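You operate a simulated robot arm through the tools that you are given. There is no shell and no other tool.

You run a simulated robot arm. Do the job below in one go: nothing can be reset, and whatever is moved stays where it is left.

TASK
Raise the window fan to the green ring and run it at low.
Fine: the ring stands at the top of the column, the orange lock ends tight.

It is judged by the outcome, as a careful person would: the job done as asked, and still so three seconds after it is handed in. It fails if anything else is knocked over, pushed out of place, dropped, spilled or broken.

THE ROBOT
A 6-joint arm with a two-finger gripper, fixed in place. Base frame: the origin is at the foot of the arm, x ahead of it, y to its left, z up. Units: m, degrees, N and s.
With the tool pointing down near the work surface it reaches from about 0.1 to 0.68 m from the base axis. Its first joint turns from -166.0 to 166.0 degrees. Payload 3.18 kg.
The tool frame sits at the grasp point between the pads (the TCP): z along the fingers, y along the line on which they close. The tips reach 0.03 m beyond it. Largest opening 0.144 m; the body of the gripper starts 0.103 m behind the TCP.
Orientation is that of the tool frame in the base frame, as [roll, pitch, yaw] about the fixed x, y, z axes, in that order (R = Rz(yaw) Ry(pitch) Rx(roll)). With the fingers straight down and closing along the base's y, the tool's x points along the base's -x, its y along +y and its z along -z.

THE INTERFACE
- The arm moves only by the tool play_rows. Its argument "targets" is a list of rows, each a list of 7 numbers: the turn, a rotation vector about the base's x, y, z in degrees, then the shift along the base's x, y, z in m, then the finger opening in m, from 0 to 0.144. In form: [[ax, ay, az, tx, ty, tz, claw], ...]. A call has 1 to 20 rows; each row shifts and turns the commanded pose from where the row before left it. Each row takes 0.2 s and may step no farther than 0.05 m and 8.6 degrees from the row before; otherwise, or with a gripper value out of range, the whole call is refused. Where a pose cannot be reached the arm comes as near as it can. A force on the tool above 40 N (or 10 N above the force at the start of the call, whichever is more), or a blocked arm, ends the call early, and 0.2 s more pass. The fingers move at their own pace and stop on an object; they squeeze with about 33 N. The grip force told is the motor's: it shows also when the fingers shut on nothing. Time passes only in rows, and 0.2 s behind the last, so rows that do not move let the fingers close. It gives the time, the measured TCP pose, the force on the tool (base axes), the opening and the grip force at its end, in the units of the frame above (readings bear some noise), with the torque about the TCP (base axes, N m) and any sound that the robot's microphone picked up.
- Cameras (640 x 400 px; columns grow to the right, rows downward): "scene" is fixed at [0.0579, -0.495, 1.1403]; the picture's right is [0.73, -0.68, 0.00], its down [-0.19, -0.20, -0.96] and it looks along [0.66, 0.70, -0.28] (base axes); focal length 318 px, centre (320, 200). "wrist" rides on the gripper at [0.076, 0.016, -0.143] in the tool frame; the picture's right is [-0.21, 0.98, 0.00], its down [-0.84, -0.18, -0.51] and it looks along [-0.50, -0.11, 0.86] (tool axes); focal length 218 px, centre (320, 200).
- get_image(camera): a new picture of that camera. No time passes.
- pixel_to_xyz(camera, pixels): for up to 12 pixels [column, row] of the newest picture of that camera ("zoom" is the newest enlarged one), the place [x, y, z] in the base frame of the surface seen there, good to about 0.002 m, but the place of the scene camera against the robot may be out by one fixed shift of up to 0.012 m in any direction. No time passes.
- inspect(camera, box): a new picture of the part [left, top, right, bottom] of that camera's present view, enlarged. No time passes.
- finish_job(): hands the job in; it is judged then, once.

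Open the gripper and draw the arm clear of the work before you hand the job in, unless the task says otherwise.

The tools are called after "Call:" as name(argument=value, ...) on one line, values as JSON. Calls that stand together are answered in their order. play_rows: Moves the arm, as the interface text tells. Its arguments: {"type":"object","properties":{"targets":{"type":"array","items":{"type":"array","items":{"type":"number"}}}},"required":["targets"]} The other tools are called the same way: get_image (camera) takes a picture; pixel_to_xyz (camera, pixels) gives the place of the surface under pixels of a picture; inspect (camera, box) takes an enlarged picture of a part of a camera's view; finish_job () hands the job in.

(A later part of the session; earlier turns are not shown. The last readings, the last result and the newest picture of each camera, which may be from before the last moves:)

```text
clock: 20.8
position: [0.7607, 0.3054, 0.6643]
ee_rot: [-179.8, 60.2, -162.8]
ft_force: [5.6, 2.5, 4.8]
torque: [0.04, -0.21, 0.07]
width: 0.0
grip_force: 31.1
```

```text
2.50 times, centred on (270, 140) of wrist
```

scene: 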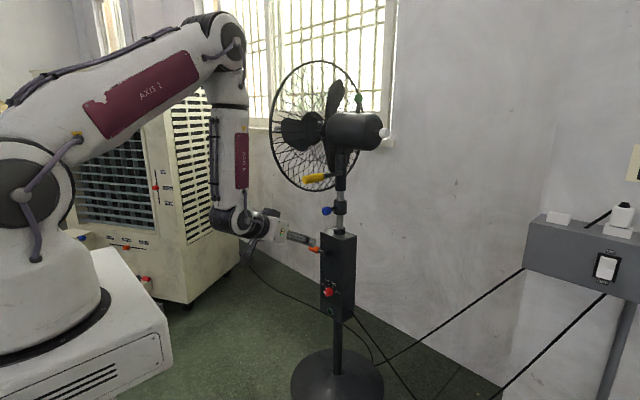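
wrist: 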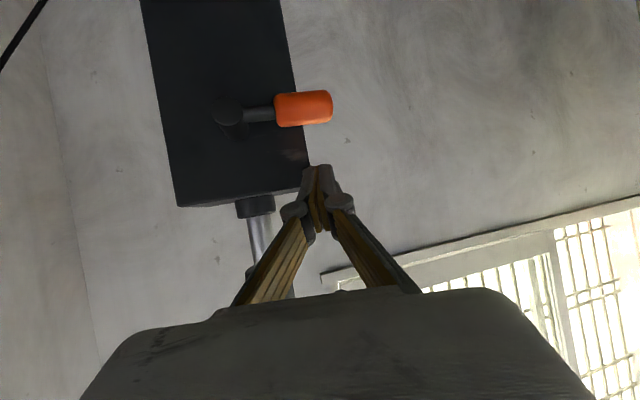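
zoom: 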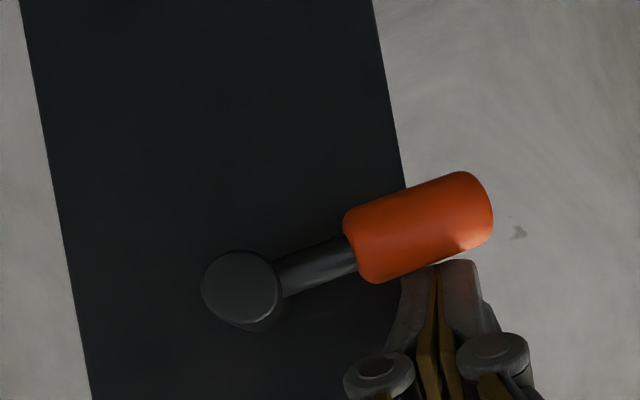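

The lever turned downward by about 10–15 degrees under roughly 7 N. I continue along its arc with the finger.

Call:
play_rows(targets=[[0, 0, 0, 0, 0.0003, -0.01, 0.0], [0, 0, 0, 0, 0.0003, -0.01, 0.0], [0, 0, 0, 0, -0.0027, -0.01, 0.0], [0, 0, 0, 0, -0.0027, -0.01, 0.0]])

Call:
get_image(camera="wrist")

Call:
inspect(camera="scene", box=[240, 150, 400, 320])

```text
clock: 21.8
position: [0.7601, 0.3, 0.6228]
ee_rot: [-179.8, 60.0, -162.8]
ft_force: [-1.1, 1.3, 1.2]
torque: [0.02, 0.0, 0.02]
width: 0.0
grip_force: 30.3
```

```text
taken
```

wrist: 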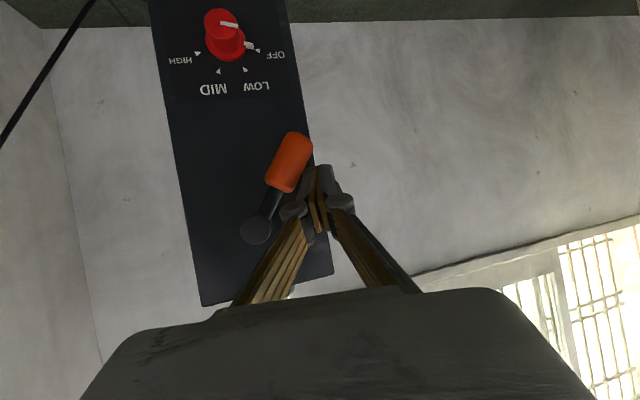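

```text
2.35 times, centred on (320, 235) of scene
```

zoom: 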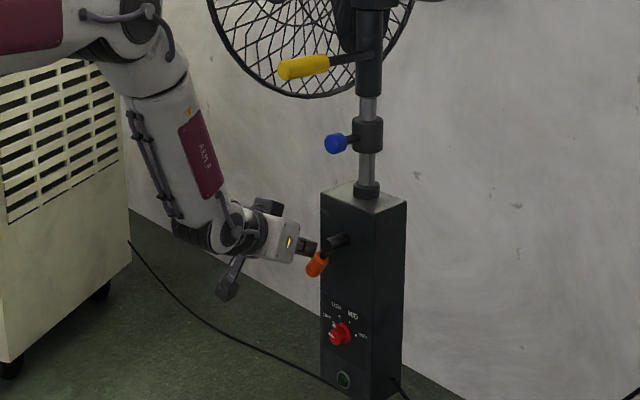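

The lever now points about 60 degrees downward and moves with little force; the fan has not sunk (blue knob still near (326,211)). I'll turn it on to straight down.

Call:
play_rows(targets=[[0, 0, 0, 0, -0.007, -0.0088, 0.0], [0, 0, 0, 0, -0.007, -0.0088, 0.0], [0, 0, 0, 0, -0.0105, -0.0055, 0.0], [0, 0, 0, 0, -0.0105, -0.0055, 0.0]])

Call:
get_image(camera="wrist")

Call:
inspect(camera="scene", box=[240, 150, 400, 320])

```text
clock: 22.7
position: [0.7605, 0.2855, 0.6046]
ee_rot: [-179.6, 60.8, -161.6]
ft_force: [-3.1, 5.3, 1.5]
torque: [0.05, 0.06, 0.08]
width: 0.0
grip_force: 30.3
stopped in row 4: the force on the tool passed its limit at 47 N (the readings are from after the stop); the commanded pose is now the measured one
```

```text
taken
```

wrist: 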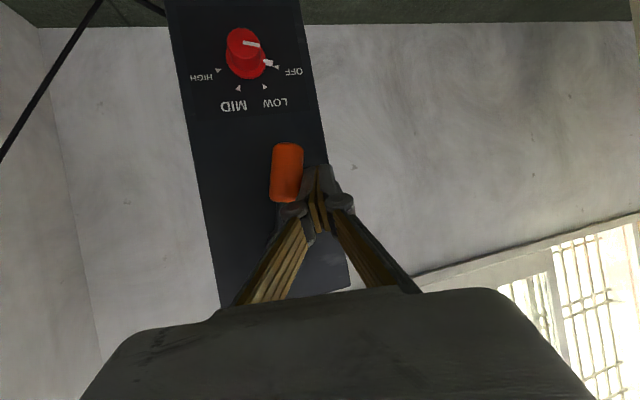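

```text
2.35 times, centred on (320, 235) of scene
```

zoom: 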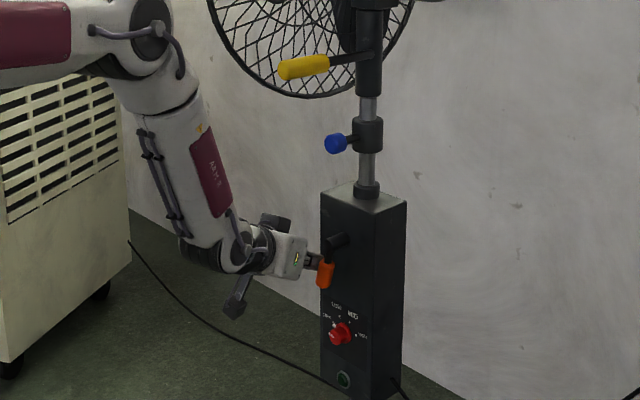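

The lever met its end stop at about 80 degrees down (the force limit tripped), so that should be fully loose; the fan stands unmoved. I'll ease the finger off to the left and draw back along the tool axis.

Call:
play_rows(targets=[[0, 0, 0, 0, 0.012, 0.0, 0.0], [0, 0, 0, -0.033, -0.01, 0.02, 0.0], [0, 0, 0, -0.033, -0.01, 0.02, 0.0], [0, 0, 0, -0.033, -0.01, 0.02, 0.0], [0, 0, 0, -0.033, -0.01, 0.02, 0.0], [0, 0, 0, -0.033, -0.01, 0.02, 0.06]])

Call:
get_image(camera="wrist")

Call:
get_image(camera="scene")

```text
clock: 24.1
position: [0.5945, 0.2461, 0.7071]
ee_rot: [-179.9, 60.7, -161.8]
ft_force: [0.7, -0.2, 0.2]
torque: [-0.01, 0.0, 0.01]
width: 0.0597
grip_force: 0.1
```

```text
taken
```

wrist: 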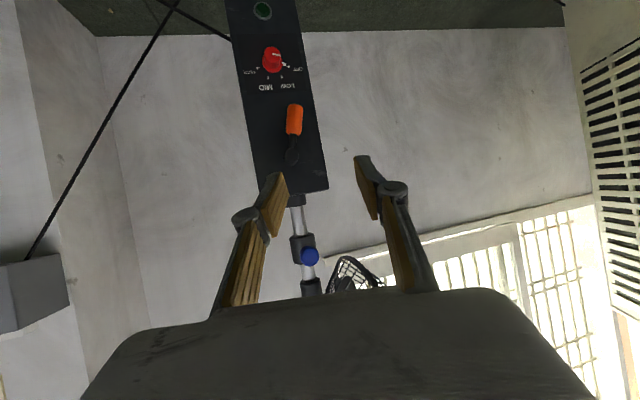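

```text
taken
```

scene: 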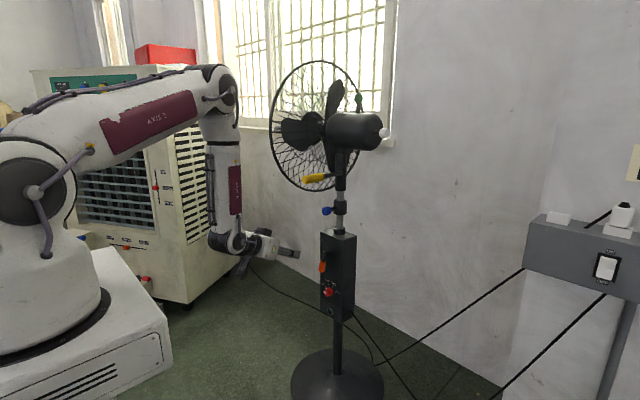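

The fan stays put with the lock loosened. Next I raise the tool in front of the yellow handle (scene (316,178)) to measure it with the wrist camera.

Call:
play_rows(targets=[[0, 0, 0, -0.01, -0.008, 0.04, 0.08], [0, 0, 0, -0.01, -0.008, 0.04, 0.08], [0, 0, 0, -0.01, -0.008, 0.04, 0.08], [0, 0, 0, -0.01, -0.008, 0.04, 0.08], [0, 0, 0, -0.01, -0.008, 0.04, 0.08], [0, 0, 0, -0.01, -0.008, 0.04, 0.08], [0, 0, 0, -0.01, -0.008, 0.04, 0.08]])

Call:
get_image(camera="wrist")

Call:
get_image(camera="scene")

```text
clock: 25.7
position: [0.5248, 0.1905, 0.9854]
ee_rot: [-179.7, 60.6, -161.8]
ft_force: [-1.3, 0.8, 0.9]
torque: [0.05, -0.04, 0.03]
width: 0.08
grip_force: 0.1
```

```text
taken
```

wrist: 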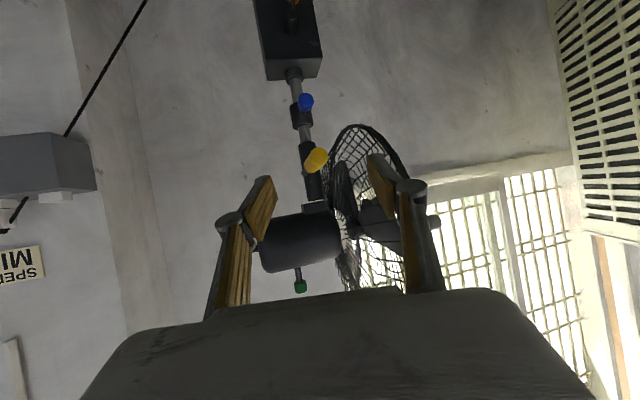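

```text
taken
```

scene: 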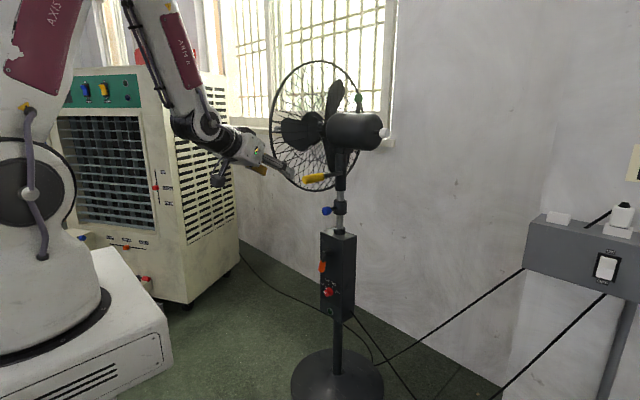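

I now see the yellow handle end-on at (316,160) in the wrist view. I zoom in and measure the handle and column.

Call:
inspect(camera="wrist", box=[260, 80, 380, 210])

Call:
pixel_to_xyz(camera="wrist", pixels=[[318, 160], [310, 164], [316, 151], [316, 168], [324, 160], [309, 158], [308, 150], [306, 135], [302, 115], [306, 102], [295, 90], [312, 185]])

```text
3.08 times, centred on (320, 145) of wrist
```

zoom: 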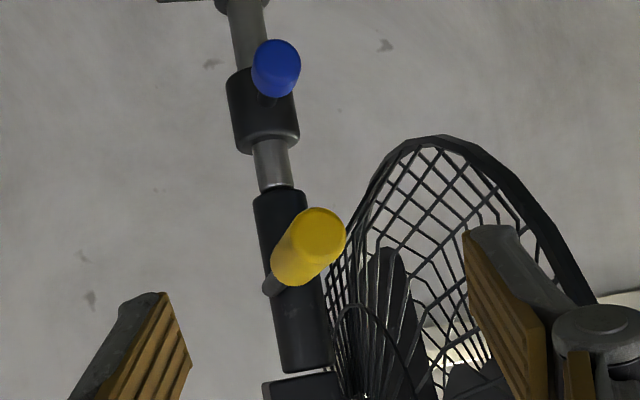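

```text
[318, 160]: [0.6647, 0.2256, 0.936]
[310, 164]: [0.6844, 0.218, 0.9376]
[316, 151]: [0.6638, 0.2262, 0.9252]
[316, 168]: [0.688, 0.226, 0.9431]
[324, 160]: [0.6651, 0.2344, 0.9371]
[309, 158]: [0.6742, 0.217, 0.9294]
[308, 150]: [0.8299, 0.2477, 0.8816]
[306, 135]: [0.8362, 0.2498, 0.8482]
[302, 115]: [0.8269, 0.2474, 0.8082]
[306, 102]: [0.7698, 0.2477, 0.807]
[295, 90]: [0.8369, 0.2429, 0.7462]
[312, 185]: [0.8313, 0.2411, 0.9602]
```

The handle's end face is at x 0.664, centre (y 0.227–0.229, z 0.930), about 22 mm thick, running along x. I'll turn the tool to line up with the handle and move to a pre-grasp point in front of it.

Call:
play_rows(targets=[[0, 0, -4.55, 0.02, 0.0096, -0.0029, 0.08], [0, 0, -4.55, 0.02, 0.0096, -0.0029, 0.08], [0, 0, -4.55, 0.02, 0.0096, -0.0029, 0.08], [0, 0, -4.55, 0.02, 0.0096, -0.0029, 0.08]])

Call:
get_image(camera="wrist")

Call:
get_image(camera="scene")

```text
clock: 26.7
position: [0.6077, 0.2287, 0.9721]
ee_rot: [-179.6, 60.7, -179.9]
ft_force: [0.0, -0.1, -0.6]
torque: [-0.02, 0.0, -0.03]
width: 0.0797
grip_force: 0.0
```

```text
taken
```

wrist: 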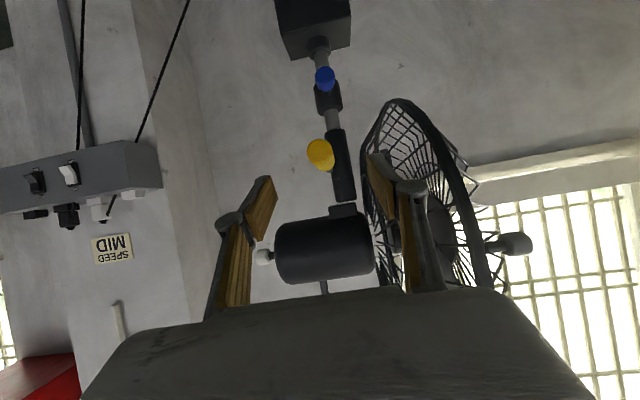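

```text
taken
```

scene: 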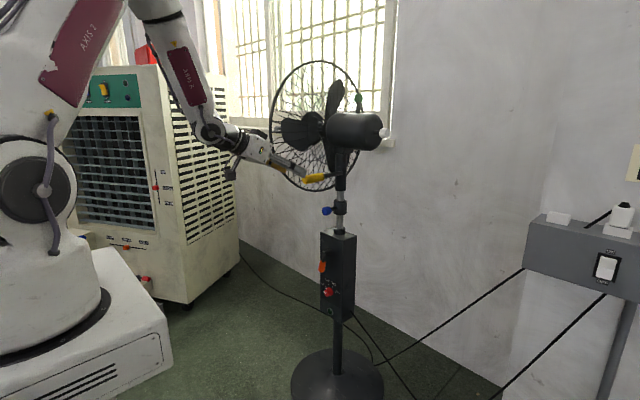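

The tool is aligned at (0.608, 0.229, 0.972) and the handle sits at (320,155) between the fingers. I check its measures once more from here.

Call:
inspect(camera="wrist", box=[270, 110, 370, 210])

Call:
pixel_to_xyz(camera="wrist", pixels=[[320, 153], [309, 155], [331, 155], [320, 142], [318, 160], [322, 168], [312, 164], [331, 162], [327, 170], [341, 150], [338, 130], [324, 85]])

```text
4.00 times, centred on (320, 160) of wrist
```

zoom: 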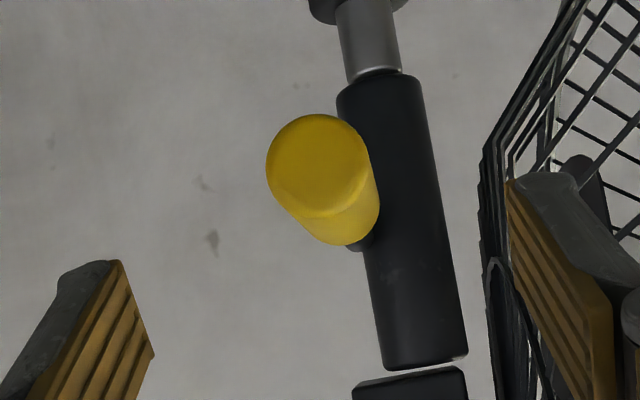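

```text
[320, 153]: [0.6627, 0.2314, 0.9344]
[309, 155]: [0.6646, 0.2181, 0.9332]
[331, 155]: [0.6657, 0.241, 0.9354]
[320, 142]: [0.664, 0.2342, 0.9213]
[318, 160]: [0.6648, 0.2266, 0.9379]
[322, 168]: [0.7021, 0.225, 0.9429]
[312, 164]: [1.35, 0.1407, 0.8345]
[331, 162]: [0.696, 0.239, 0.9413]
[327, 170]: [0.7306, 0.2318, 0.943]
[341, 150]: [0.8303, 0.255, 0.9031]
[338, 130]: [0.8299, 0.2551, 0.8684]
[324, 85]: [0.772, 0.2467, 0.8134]
```

Handle centre line is y 0.230, z 0.931. I advance the open fingers astride it to about (0.695, 0.230, 0.931) and close gently by stages.

Call:
play_rows(targets=[[0, 0, 0, 0.0218, 0.0003, -0.0103, 0.08], [0, 0, 0, 0.0218, 0.0003, -0.0103, 0.08], [0, 0, 0, 0.0218, 0.0003, -0.0103, 0.08], [0, 0, 0, 0.0218, 0.0003, -0.0103, 0.08]])

Call:
get_image(camera="wrist")

Call:
inspect(camera="scene", box=[240, 100, 400, 250])

```text
clock: 27.7
position: [0.6933, 0.231, 0.9322]
ee_rot: [-179.6, 60.6, 180.0]
ft_force: [-0.8, -1.1, 0.0]
torque: [0.06, -0.01, 0.09]
width: 0.0793
grip_force: 0.0
```

```text
taken
```

wrist: 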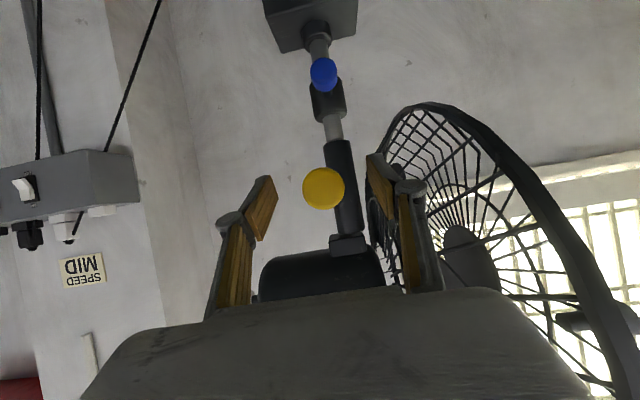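

```text
2.67 times, centred on (320, 175) of scene
```

zoom: 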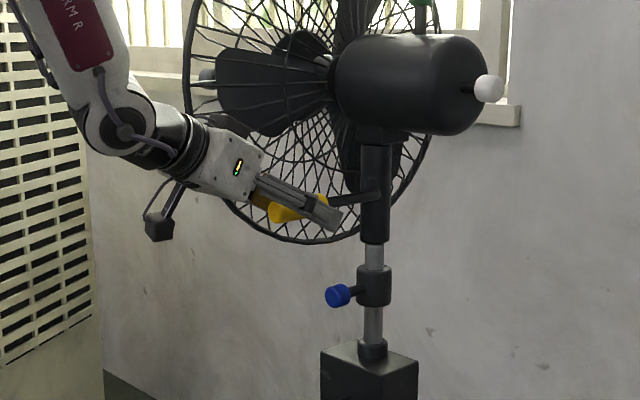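

The handle lies between the open pads. I close the fingers on it with two still rows.

Call:
play_rows(targets=[[0, 0, 0, 0, 0, 0, 0.035], [0, 0, 0, 0, 0, 0, 0.01], [0, 0, 0, 0, 0, 0, 0.01]])

Call:
get_image(camera="wrist")

```text
clock: 28.5
position: [0.6931, 0.2318, 0.9327]
ee_rot: [-179.7, 60.7, -179.9]
ft_force: [10.2, 5.3, -2.9]
torque: [-0.01, -0.09, 0.26]
width: 0.026
grip_force: 45.4
```

```text
taken
```

wrist: 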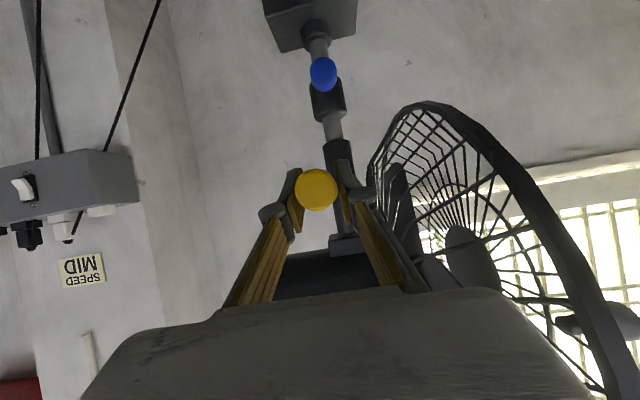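

The handle is gripped (width 26 mm, 45 N). I raise slowly by 1 cm and check force and whether the pole rises.

Call:
play_rows(targets=[[0, 0, 0, 0, 0, 0.005, 0.01], [0, 0, 0, 0, 0, 0.005, 0.01], [0, 0, 0, 0, 0, 0.0, 0.01]])

Call:
inspect(camera="scene", box=[240, 100, 400, 250])

```text
clock: 29.3
position: [0.694, 0.2298, 0.9433]
ee_rot: [-179.7, 60.9, -179.9]
ft_force: [30.6, 9.0, -0.9]
torque: [0.01, 0.04, 0.3]
width: 0.0261
grip_force: 44.7
```

```text
2.67 times, centred on (320, 175) of scene
```

zoom: 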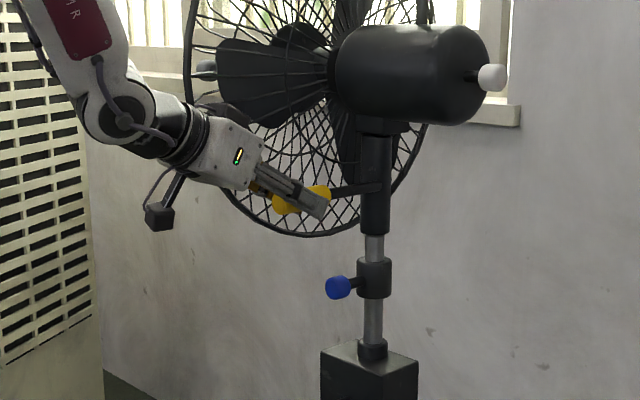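

The whole pole with its blue collar rises with almost no vertical load (z about -1 N), but there is a 30 N sideways pull toward +x. I'll let the tool follow that pull by 2 mm to relax it.

Call:
play_rows(targets=[[0, 0, 0, 0.002, 0.0005, 0, 0.01], [0, 0, 0, 0, 0, 0, 0.01]])

```text
clock: 29.9
position: [0.6936, 0.2298, 0.9421]
ee_rot: [-179.8, 60.7, -180.0]
ft_force: [0.9, 0.7, 5.4]
torque: [0.08, -1.22, -0.01]
width: 0.0263
grip_force: 44.8
```

The side pull is gone now. I continue raising in 1 cm rows, then look for the green ring at the box top.

Call:
play_rows(targets=[[0, 0, 0, 0.0005, 0, 0.008, 0.01], [0, 0, 0, 0.0005, 0, 0.008, 0.01], [0, 0, 0, 0.0005, 0, 0.008, 0.01], [0, 0, 0, 0, 0, 0, 0.01]])

Call:
inspect(camera="scene", box=[280, 160, 400, 260])

```text
clock: 30.9
position: [0.6936, 0.2299, 0.9625]
ee_rot: [-179.7, 60.4, -180.0]
ft_force: [-14.6, -5.5, -4.0]
torque: [0.05, 1.03, -0.34]
width: 0.0262
grip_force: 45.2
```

```text
4.00 times, centred on (340, 210) of scene
```

zoom: 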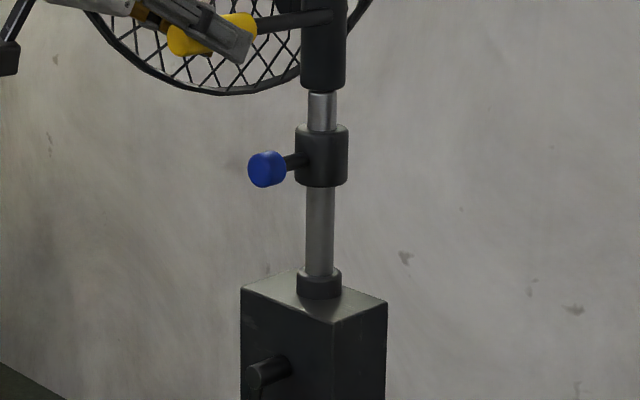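

The pole is about 3 cm up, no ring yet. The x force is now -15 N, so I shift back 1.5 mm and keep raising.

Call:
play_rows(targets=[[0, 0, 0, -0.0015, -0.0005, 0.008, 0.01], [0, 0, 0, 0, 0, 0.008, 0.01], [0, 0, 0, 0, 0, 0.008, 0.01], [0, 0, 0, 0, 0, 0.008, 0.01], [0, 0, 0, 0, 0, 0, 0.01]])

Call:
inspect(camera="scene", box=[280, 160, 400, 260])

```text
clock: 32.1
position: [0.6934, 0.2304, 0.9983]
ee_rot: [-179.6, 60.7, -179.9]
ft_force: [12.0, 3.7, -1.0]
torque: [-0.01, -0.05, 0.17]
width: 0.0261
grip_force: 45.4
```

```text
4.00 times, centred on (340, 210) of scene
```

zoom: 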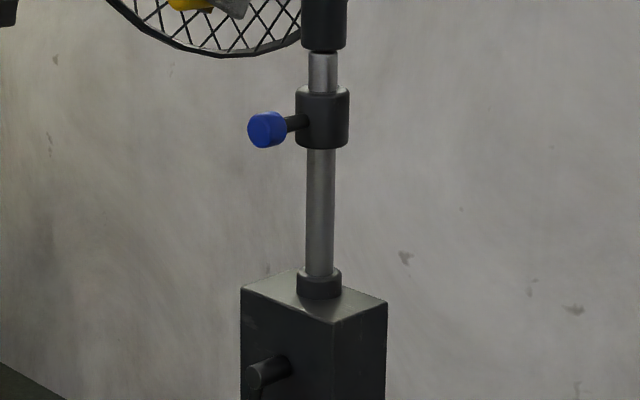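

Raised about 6.5 cm, still no ring. I keep going 3 cm at a time.

Call:
play_rows(targets=[[0, 0, 0, 0.001, 0, 0.008, 0.01], [0, 0, 0, 0, 0, 0.008, 0.01], [0, 0, 0, 0, 0, 0.008, 0.01], [0, 0, 0, 0, 0, 0.006, 0.01], [0, 0, 0, 0, 0, 0, 0.01]])

Call:
inspect(camera="scene", box=[280, 160, 400, 260])

```text
clock: 33.3
position: [0.6951, 0.2292, 1.0272]
ee_rot: [-179.6, 60.6, -179.9]
ft_force: [-37.5, -2.5, -3.1]
torque: [0.01, 0.48, -0.02]
width: 0.0261
grip_force: 45.0
```

```text
4.00 times, centred on (340, 210) of scene
```

zoom: 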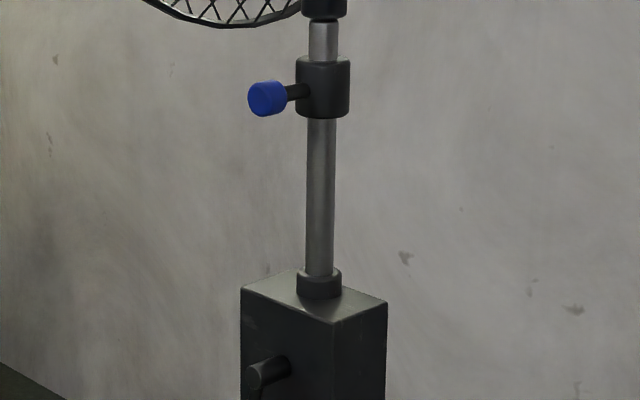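

The x force swung to -37 N, so I'm pushing the handle forward; I move back 2.5 mm to relieve it before going on.

Call:
play_rows(targets=[[0, 0, 0, -0.002, 0, 0, 0.01], [0, 0, 0, 0, 0, 0, 0.01]])

```text
clock: 33.9
position: [0.6947, 0.2297, 1.0292]
ee_rot: [-179.8, 60.8, 180.0]
ft_force: [-3.4, 2.3, -1.8]
torque: [0.07, 0.69, 0.22]
width: 0.0262
grip_force: 45.0
```

Relaxed (x -3 N). I continue raising another 2.4 cm.

Call:
play_rows(targets=[[0, 0, 0, 0, 0, 0.006, 0.01], [0, 0, 0, 0, 0, 0.006, 0.01], [0, 0, 0, 0, 0, 0.006, 0.01], [0, 0, 0, 0, 0, 0.006, 0.01], [0, 0, 0, 0, 0, 0, 0.01]])

Call:
inspect(camera="scene", box=[280, 160, 400, 260])

```text
clock: 35.1
position: [0.6953, 0.2289, 1.0534]
ee_rot: [-179.8, 60.9, 179.9]
ft_force: [32.9, 4.4, -3.0]
torque: [0.08, 0.07, 0.13]
width: 0.0261
grip_force: 45.3
```

```text
4.00 times, centred on (340, 210) of scene
```

zoom: 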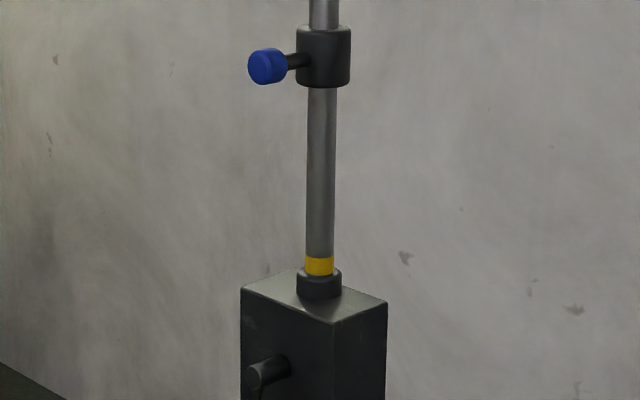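

A yellow ring has emerged at the column top; the green one must come further down. I relieve the 33 N x pull (move +2 mm) and keep raising.

Call:
play_rows(targets=[[0, 0, 0, 0.002, 0, 0, 0.01], [0, 0, 0, 0, 0, 0.006, 0.01], [0, 0, 0, 0, 0, 0.006, 0.01], [0, 0, 0, 0, 0, 0.006, 0.01], [0, 0, 0, 0, 0, 0, 0.01]])

Call:
inspect(camera="scene", box=[280, 160, 400, 260])

```text
clock: 36.3
position: [0.6941, 0.2304, 1.0686]
ee_rot: [-179.8, 60.6, -179.9]
ft_force: [3.0, 0.0, -4.2]
torque: [0.11, 1.08, 0.0]
width: 0.0263
grip_force: 45.0
```

```text
4.00 times, centred on (340, 210) of scene
```

zoom: 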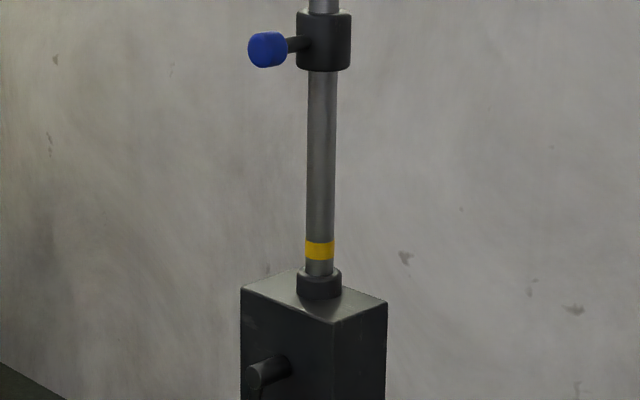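

Yellow ring is passing; forces are low. I go on raising by another 2.4 cm.

Call:
play_rows(targets=[[0, 0, 0, 0, 0, 0.006, 0.01], [0, 0, 0, 0, 0, 0.006, 0.01], [0, 0, 0, 0, 0, 0.006, 0.01], [0, 0, 0, 0, 0, 0.006, 0.01], [0, 0, 0, 0, 0, 0, 0.01]])

Call:
inspect(camera="scene", box=[280, 160, 400, 260])

```text
clock: 37.5
position: [0.6942, 0.2288, 1.0953]
ee_rot: [-179.5, 60.7, -179.9]
ft_force: [5.4, 4.3, -2.5]
torque: [0.04, 0.28, 0.25]
width: 0.0262
grip_force: 45.4
```

```text
4.00 times, centred on (340, 210) of scene
```

zoom: 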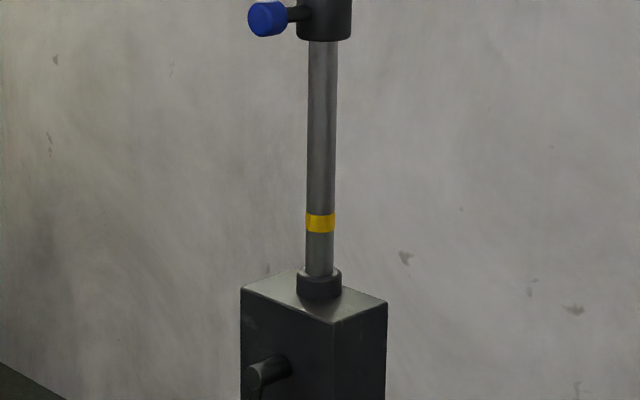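

The yellow ring is 4 cm above the collar, no green yet. I raise 2.4 cm more.

Call:
play_rows(targets=[[0, 0, 0, 0, 0, 0.006, 0.01], [0, 0, 0, 0, 0, 0.006, 0.01], [0, 0, 0, 0, 0, 0.006, 0.01], [0, 0, 0, 0, 0, 0.006, 0.01], [0, 0, 0, 0, 0, 0, 0.01]])

Call:
inspect(camera="scene", box=[280, 160, 400, 260])

```text
clock: 38.7
position: [0.6951, 0.229, 1.1172]
ee_rot: [-179.6, 60.7, -179.9]
ft_force: [-12.2, -2.0, -4.6]
torque: [0.04, 0.91, -0.08]
width: 0.0262
grip_force: 45.0
```

```text
4.00 times, centred on (340, 210) of scene
```

zoom: 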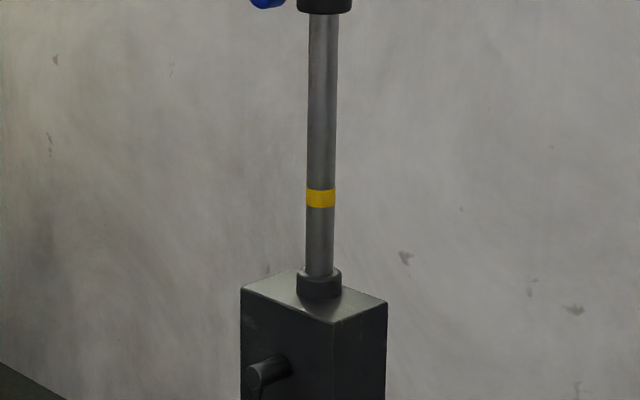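

Still only the yellow ring. I relax 1 mm in x and continue raising 2.4 cm.

Call:
play_rows(targets=[[0, 0, 0, -0.0007, 0, 0.006, 0.01], [0, 0, 0, 0, 0, 0.006, 0.01], [0, 0, 0, 0, 0, 0.006, 0.01], [0, 0, 0, 0, 0, 0.006, 0.01], [0, 0, 0, 0, 0, 0, 0.01]])

Call:
inspect(camera="scene", box=[280, 160, 400, 260])

Call:
get_image(camera="scene")

```text
clock: 39.9
position: [0.6946, 0.2292, 1.1418]
ee_rot: [-179.6, 60.7, -180.0]
ft_force: [3.9, -2.8, -2.9]
torque: [-0.05, 0.33, -0.12]
width: 0.0263
grip_force: 45.1
```

```text
4.00 times, centred on (340, 210) of scene
```

zoom: 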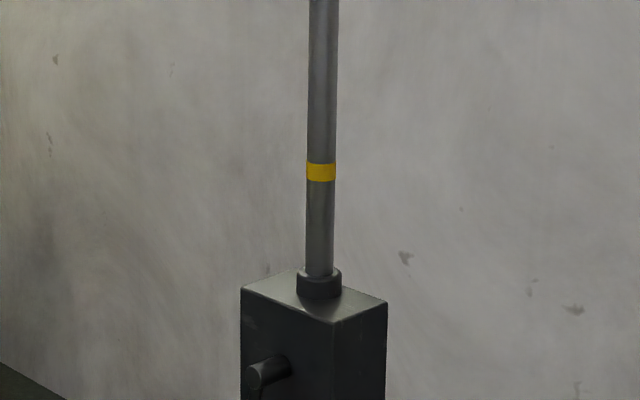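

```text
taken
```

scene: 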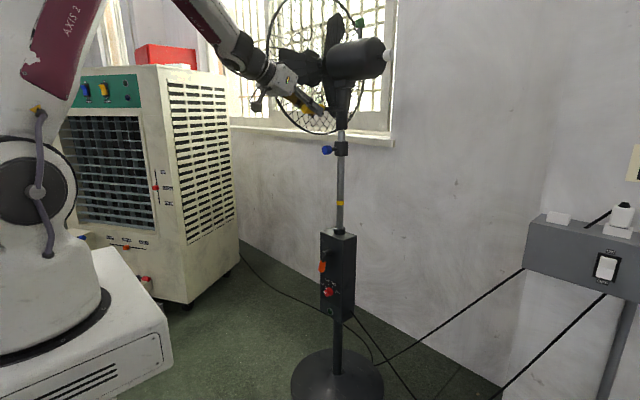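

Raised about 21 cm and all upright; yellow ring at (340,203) and no green yet. I keep on.

Call:
play_rows(targets=[[0, 0, 0, 0, 0, 0.006, 0.01], [0, 0, 0, 0, 0, 0.006, 0.01], [0, 0, 0, 0, 0, 0.006, 0.01], [0, 0, 0, 0, 0, 0, 0.01]])

Call:
inspect(camera="scene", box=[280, 160, 400, 260])

```text
clock: 40.9
position: [0.6944, 0.2292, 1.1591]
ee_rot: [-179.6, 60.7, 179.9]
ft_force: [-0.5, -5.8, -3.5]
torque: [-0.01, 0.41, -0.43]
width: 0.0261
grip_force: 45.1
```

```text
4.00 times, centred on (340, 210) of scene
```

zoom: 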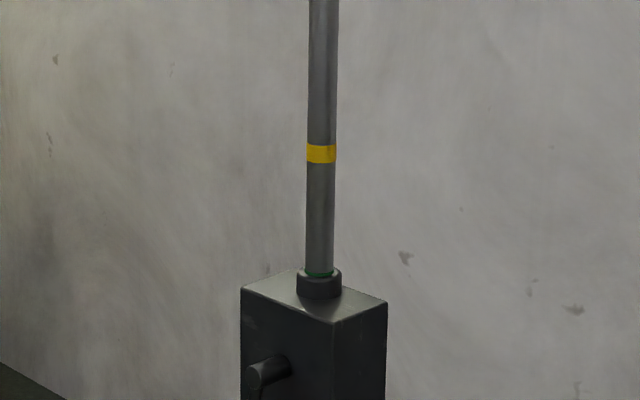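

The green ring is just showing at the collar, zoom (320,274). I zoom in more to judge it.

Call:
inspect(camera="scene", box=[320, 190, 360, 240])

Call:
pixel_to_xyz(camera="zoom", pixels=[[285, 328], [280, 345], [285, 120], [285, 90], [280, 370], [240, 340], [320, 340], [280, 335], [285, 80], [285, 105]])

```text
8.00 times, centred on (340, 215) of scene
```

zoom: 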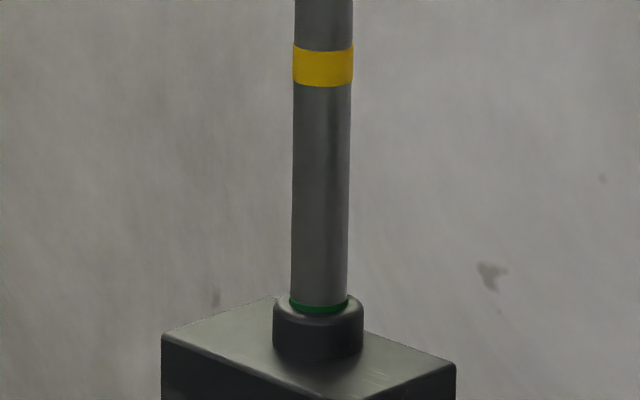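

```text
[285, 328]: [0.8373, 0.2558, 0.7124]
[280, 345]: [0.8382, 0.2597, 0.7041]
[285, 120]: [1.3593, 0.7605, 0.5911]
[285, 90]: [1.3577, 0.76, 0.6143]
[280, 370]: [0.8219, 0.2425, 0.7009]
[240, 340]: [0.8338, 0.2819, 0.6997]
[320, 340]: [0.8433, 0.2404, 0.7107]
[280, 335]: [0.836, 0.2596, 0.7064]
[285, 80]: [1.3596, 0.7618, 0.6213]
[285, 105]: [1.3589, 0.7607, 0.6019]
```

The green ring shows about 5 mm of its 17 mm. I raise 7.5 mm more so that it stands mostly clear at the collar's top edge, then check.

Call:
play_rows(targets=[[0, 0, 0, 0, 0, 0.004, 0.01], [0, 0, 0, 0, 0, 0.0035, 0.01], [0, 0, 0, 0, 0, 0, 0.01], [0, 0, 0, 0, 0, 0, 0.01]])

Call:
inspect(camera="scene", box=[320, 190, 360, 240])

```text
clock: 41.9
position: [0.6943, 0.2299, 1.1678]
ee_rot: [-179.7, 60.8, -180.0]
ft_force: [-1.4, 2.9, -5.6]
torque: [0.12, 0.67, 0.3]
width: 0.0261
grip_force: 44.7
```

```text
8.00 times, centred on (340, 215) of scene
```

zoom: 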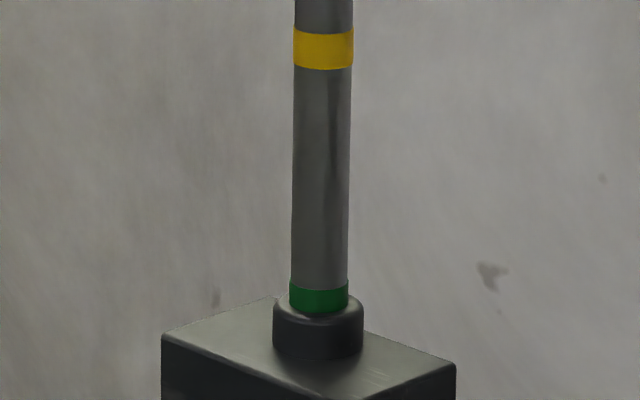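

The green ring now stands at the collar about 70% clear, with low forces on the tool. I open the fingers to release the handle and check whether the fan stays up.

Call:
play_rows(targets=[[0, 0, 0, 0, 0, 0, 0.03], [0, 0, 0, 0, 0, 0, 0.036], [0, 0, 0, 0, 0, 0, 0.045]])

Call:
inspect(camera="scene", box=[320, 190, 360, 240])

```text
clock: 42.7
position: [0.695, 0.2289, 1.1673]
ee_rot: [-179.7, 60.7, -179.9]
ft_force: [0.5, 0.2, 0.4]
torque: [0.01, 0.01, 0.01]
width: 0.045
grip_force: 0.0
```

```text
8.00 times, centred on (340, 215) of scene
```

zoom: 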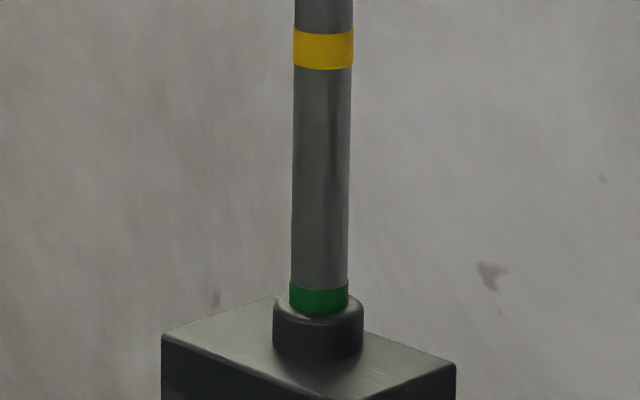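

The fan stays after release. I withdraw the fingers back along the tool axis and check again for creep.

Call:
play_rows(targets=[[0, 0, 0, -0.03, 0, 0.017, 0.06], [0, 0, 0, -0.03, 0, 0.017, 0.06], [0, 0, 0, -0.03, 0, 0.017, 0.06], [0, 0, 0, -0.03, 0, 0.005, 0.06]])

Call:
inspect(camera="scene", box=[320, 190, 360, 240])

Call:
get_image(camera="scene")

```text
clock: 43.7
position: [0.5725, 0.2311, 1.2241]
ee_rot: [-179.6, 60.7, 180.0]
ft_force: [-0.1, -0.3, -0.2]
torque: [0.03, -0.02, 0.01]
width: 0.0602
grip_force: 0.1
```

```text
8.00 times, centred on (340, 215) of scene
```

zoom: 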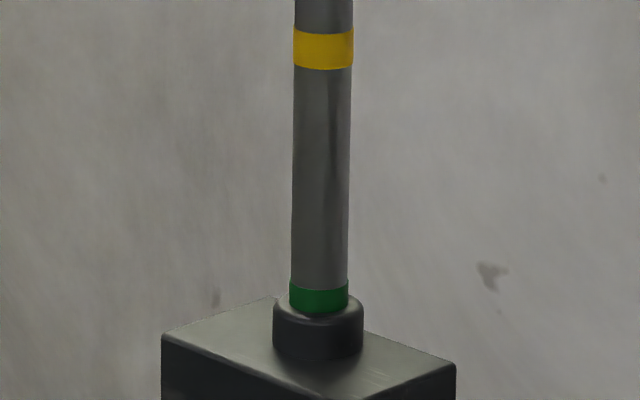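

```text
taken
```

scene: 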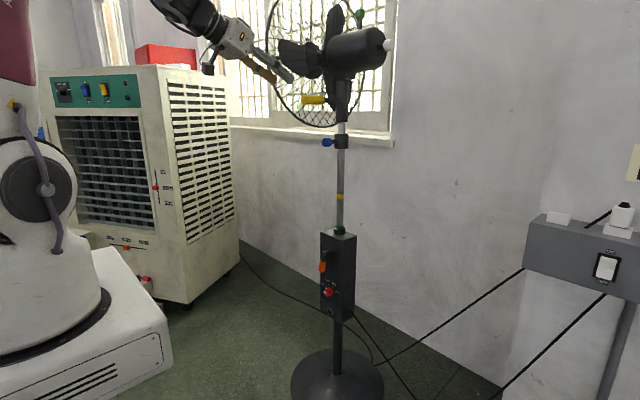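

No creep: the ring stands as before. Now I go down in front of the box, closing the fingers and turning back to the fan's azimuth, to reach the orange lever from its right side.

Call:
play_rows(targets=[[0, 0, 1.35, 0.0, -0.0035, -0.04, 0.06], [0, 0, 1.35, 0.0, -0.0035, -0.04, 0.06], [0, 0, 1.35, 0.0, -0.0035, -0.04, 0.03], [0, 0, 1.35, 0.0, -0.0035, -0.04, 0.0], [0, 0, 1.35, 0.002, -0.0035, -0.04, 0.0], [0, 0, 1.35, 0.002, -0.0035, -0.04, 0.0], [0, 0, 1.35, 0.002, -0.0035, -0.04, 0.0], [0, 0, 1.35, 0.002, -0.0035, -0.04, 0.0], [0, 0, 1.35, 0.004, -0.0035, -0.04, 0.0], [0, 0, 1.35, 0.004, -0.0035, -0.04, 0.0], [0, 0, 1.35, 0.004, -0.0035, -0.04, 0.0], [0, 0, 1.35, 0.004, -0.0035, -0.04, 0.0], [0, 0, 1.35, 0.004, -0.0035, -0.04, 0.0]])

Call:
get_image(camera="wrist")

```text
clock: 46.5
position: [0.602, 0.1861, 0.7039]
ee_rot: [-179.7, 60.8, -162.3]
ft_force: [0.1, -0.1, -0.4]
torque: [0.01, 0.02, 0.0]
width: 0.0
grip_force: 30.9
```

```text
taken
```

wrist: 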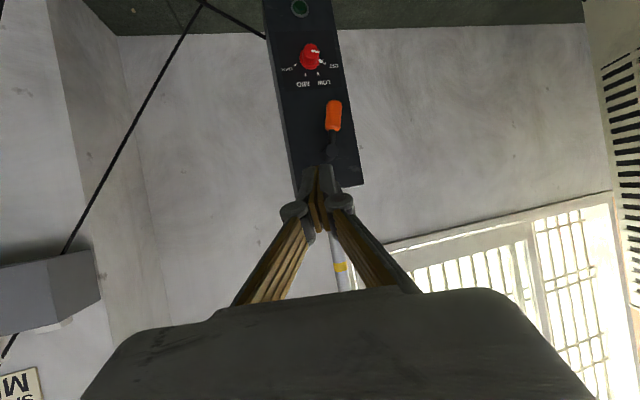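

The lever grip is at (334,115), pointing down from the hub at (331,150). I measure its points.

Call:
pixel_to_xyz(camera="wrist", pixels=[[333, 103], [334, 112], [334, 120], [334, 128], [332, 138], [331, 150], [328, 115], [340, 115]])

Call:
inspect(camera="wrist", box=[270, 70, 390, 190])

```text
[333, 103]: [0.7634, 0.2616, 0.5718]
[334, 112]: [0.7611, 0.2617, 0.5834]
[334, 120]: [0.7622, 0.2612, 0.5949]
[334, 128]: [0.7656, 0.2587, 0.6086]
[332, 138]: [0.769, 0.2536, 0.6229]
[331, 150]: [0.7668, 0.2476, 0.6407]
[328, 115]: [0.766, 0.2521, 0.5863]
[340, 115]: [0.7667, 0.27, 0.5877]
```

```text
3.33 times, centred on (330, 130) of wrist
```

zoom: 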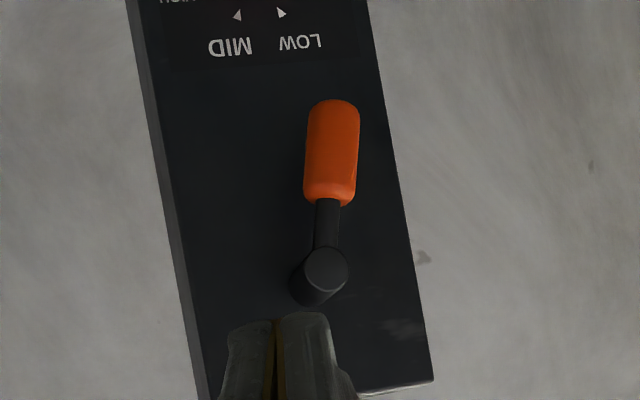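

The lever grip spans z 0.572–0.608 at y 0.261, about 79 degrees down from horizontal. I place the closed fingertip just to its right at about (0.77, 0.222, 0.592).

Call:
play_rows(targets=[[0, 0, 0, 0.0395, 0.00825, -0.0265, 0.0], [0, 0, 0, 0.0395, 0.00825, -0.0265, 0.0], [0, 0, 0, 0.0395, 0.00825, -0.0265, 0.0], [0, 0, 0, 0.0395, 0.00825, -0.0265, 0.0]])

Call:
get_image(camera="wrist")

```text
clock: 47.5
position: [0.7633, 0.2203, 0.5994]
ee_rot: [-179.6, 60.6, -162.5]
ft_force: [0.8, -0.3, 0.5]
torque: [0.02, 0.02, 0.0]
width: 0.0
grip_force: 30.5
```

```text
taken
```

wrist: 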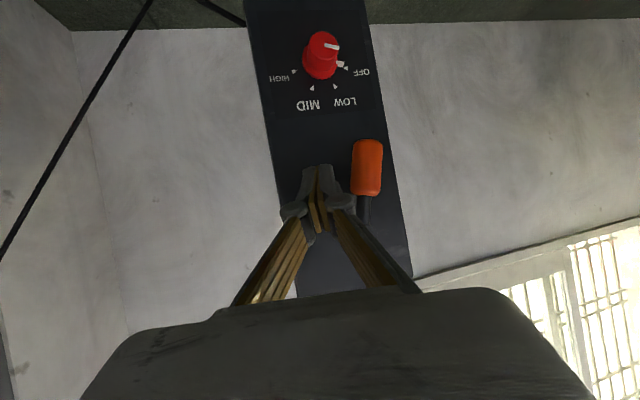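

The fingertip is right of the lever (lever grip at (366,168) in the picture). I sweep it left and then up along the lever's arc, first to about 40 degrees below horizontal.

Call:
play_rows(targets=[[0, 0, 0, 0, 0.0147, -0.0014, 0.0], [0, 0, 0, 0, 0.0075, -0.0012, 0.0], [0, 0, 0, 0, 0.0076, -0.0011, 0.0], [0, 0, 0, 0, 0.0088, 0.0018, 0.0], [0, 0, 0, 0, 0.0089, 0.0018, 0.0]])

Call:
get_image(camera="wrist")

```text
clock: 48.7
position: [0.7604, 0.2648, 0.5962]
ee_rot: [-179.6, 60.6, -162.4]
ft_force: [-2.2, -2.7, -1.5]
torque: [-0.02, -0.01, -0.05]
width: 0.0002
grip_force: 30.9
```

```text
taken
```

wrist: 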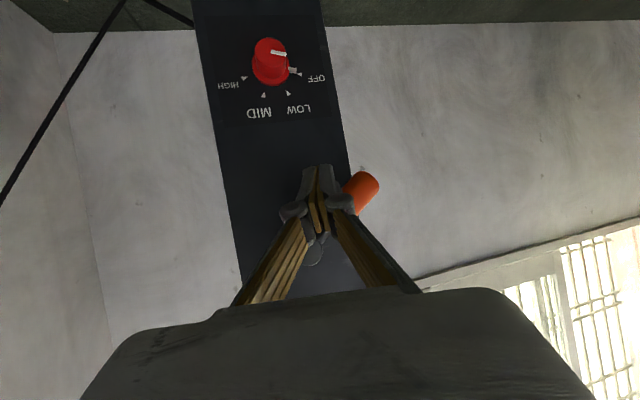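

The lever follows (its end now at (365,187)), with only about 3 N. I continue up toward horizontal.

Call:
play_rows(targets=[[0, 0, 0, 0, 0.0083, 0.0055, 0.0], [0, 0, 0, 0, 0.0083, 0.0056, 0.0], [0, 0, 0, 0, 0.0058, 0.009, 0.0], [0, 0, 0, 0, 0.0058, 0.0092, 0.0]])

Call:
get_image(camera="wrist")

Call:
inspect(camera="scene", box=[280, 200, 380, 300])

```text
clock: 49.7
position: [0.7585, 0.2907, 0.6206]
ee_rot: [-179.7, 60.0, -162.6]
ft_force: [-2.2, -11.7, -23.7]
torque: [0.25, 0.19, -0.12]
width: 0.0
grip_force: 30.5
```

```text
taken
```

wrist: 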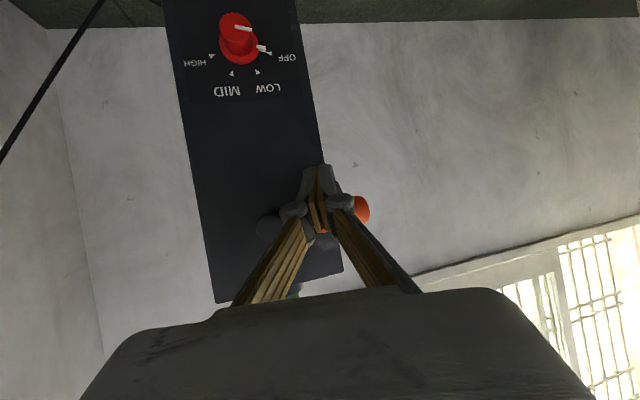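

```text
4.00 times, centred on (330, 250) of scene
```

zoom: 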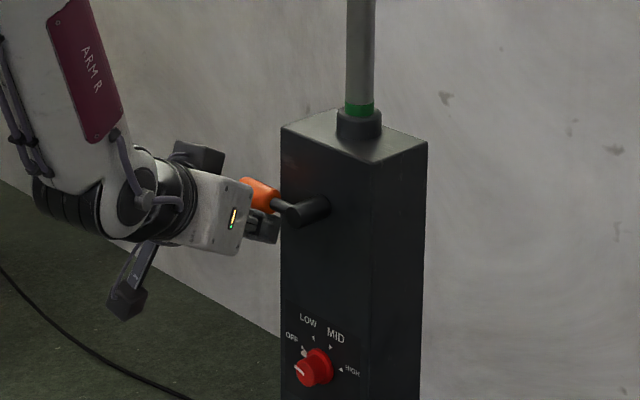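

The lever is back near its starting angle and now resists with 26 N, so it is tightening against its stop. I press a bit more to be sure it is tight.

Call:
play_rows(targets=[[0, 0, 0, 0, 0.0005, 0.002, 0.0], [0, 0, 0, 0, 0.0, 0.0015, 0.0]])

Call:
inspect(camera="wrist", box=[220, 140, 400, 280])

```text
clock: 50.3
position: [0.7559, 0.2907, 0.6224]
ee_rot: [-179.6, 59.7, -162.4]
ft_force: [-0.7, -11.4, -36.7]
torque: [0.3, 0.43, -0.14]
width: 0.0
grip_force: 31.0
```

```text
2.86 times, centred on (310, 210) of wrist
```

zoom: 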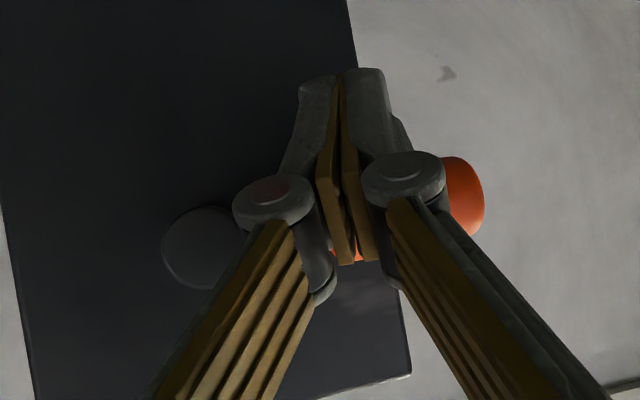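

At 37 N it moves less than 2 mm: the lever is on its tight stop. I ease off downward and draw back to look.

Call:
play_rows(targets=[[0, 0, 0, 0, 0, -0.006, 0.0], [0, 0, 0, 0, 0, -0.008, 0.0], [0, 0, 0, -0.03, -0.009, 0.0, 0.0], [0, 0, 0, -0.033, -0.01, 0.02, 0.0], [0, 0, 0, -0.033, -0.01, 0.02, 0.0], [0, 0, 0, -0.033, -0.01, 0.02, 0.0]])

Call:
get_image(camera="wrist")

Call:
inspect(camera="scene", box=[280, 200, 380, 320])

Call:
inspect(camera="scene", box=[320, 190, 360, 240])

```text
clock: 51.7
position: [0.6308, 0.2573, 0.6763]
ee_rot: [-179.6, 60.8, -162.3]
ft_force: [0.1, -0.2, -0.5]
torque: [0.02, 0.0, -0.02]
width: 0.0
grip_force: 30.6
```

```text
taken
```

wrist: 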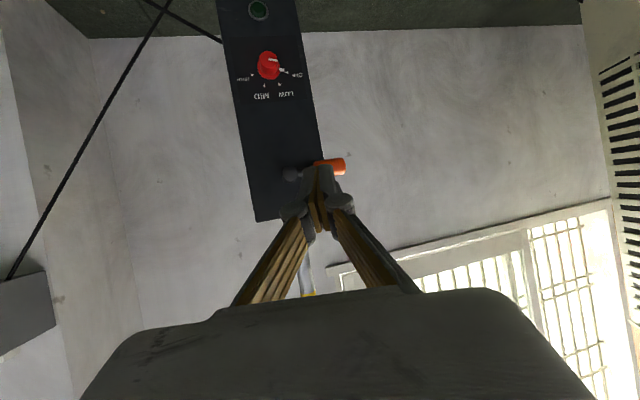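

```text
3.33 times, centred on (330, 260) of scene
```

zoom: 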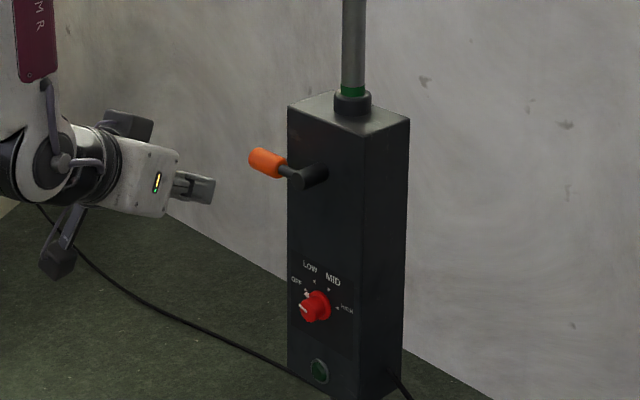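

```text
8.00 times, centred on (340, 215) of scene
```

zoom: 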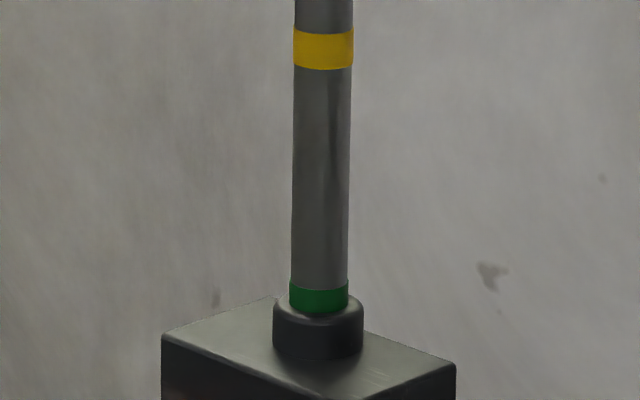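

The ring is unchanged and the lever is back at scene (314,248), exactly its tight starting spot. Next is the dial: I turn the tool to line up its pads with the knob axis and go to a pre-grasp point 6 cm before it, fingers opening to 5 cm.

Call:
play_rows(targets=[[1.44, 2.62, -4.255, 0.022, -0.0036, -0.0362, 0.02], [1.44, 2.62, -4.255, 0.022, -0.0036, -0.0362, 0.05], [1.44, 2.62, -4.255, 0.022, -0.0036, -0.0362, 0.05], [1.44, 2.62, -4.255, 0.022, -0.0036, -0.0362, 0.05]])

Call:
get_image(camera="wrist")

Call:
get_image(camera="scene")

```text
clock: 52.7
position: [0.7213, 0.239, 0.5303]
ee_rot: [168.8, 50.6, 170.9]
ft_force: [0.1, -0.6, 0.4]
torque: [-0.03, 0.0, 0.0]
width: 0.0498
grip_force: 0.1
```

```text
taken
```

wrist: 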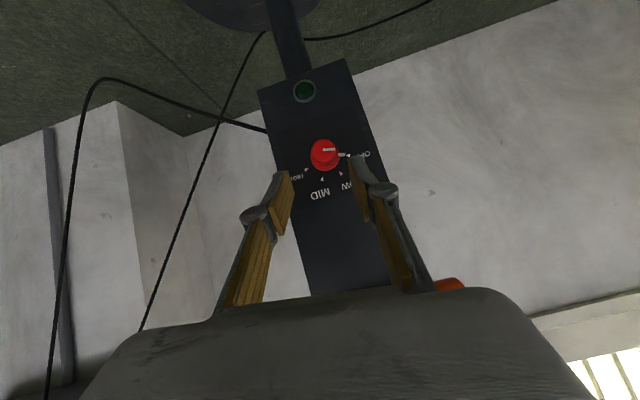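

```text
taken
```

scene: 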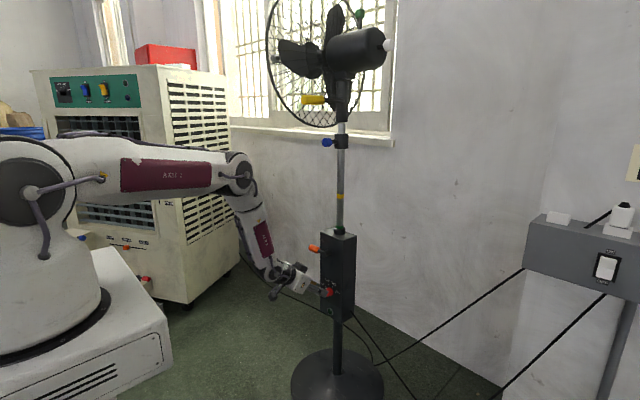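

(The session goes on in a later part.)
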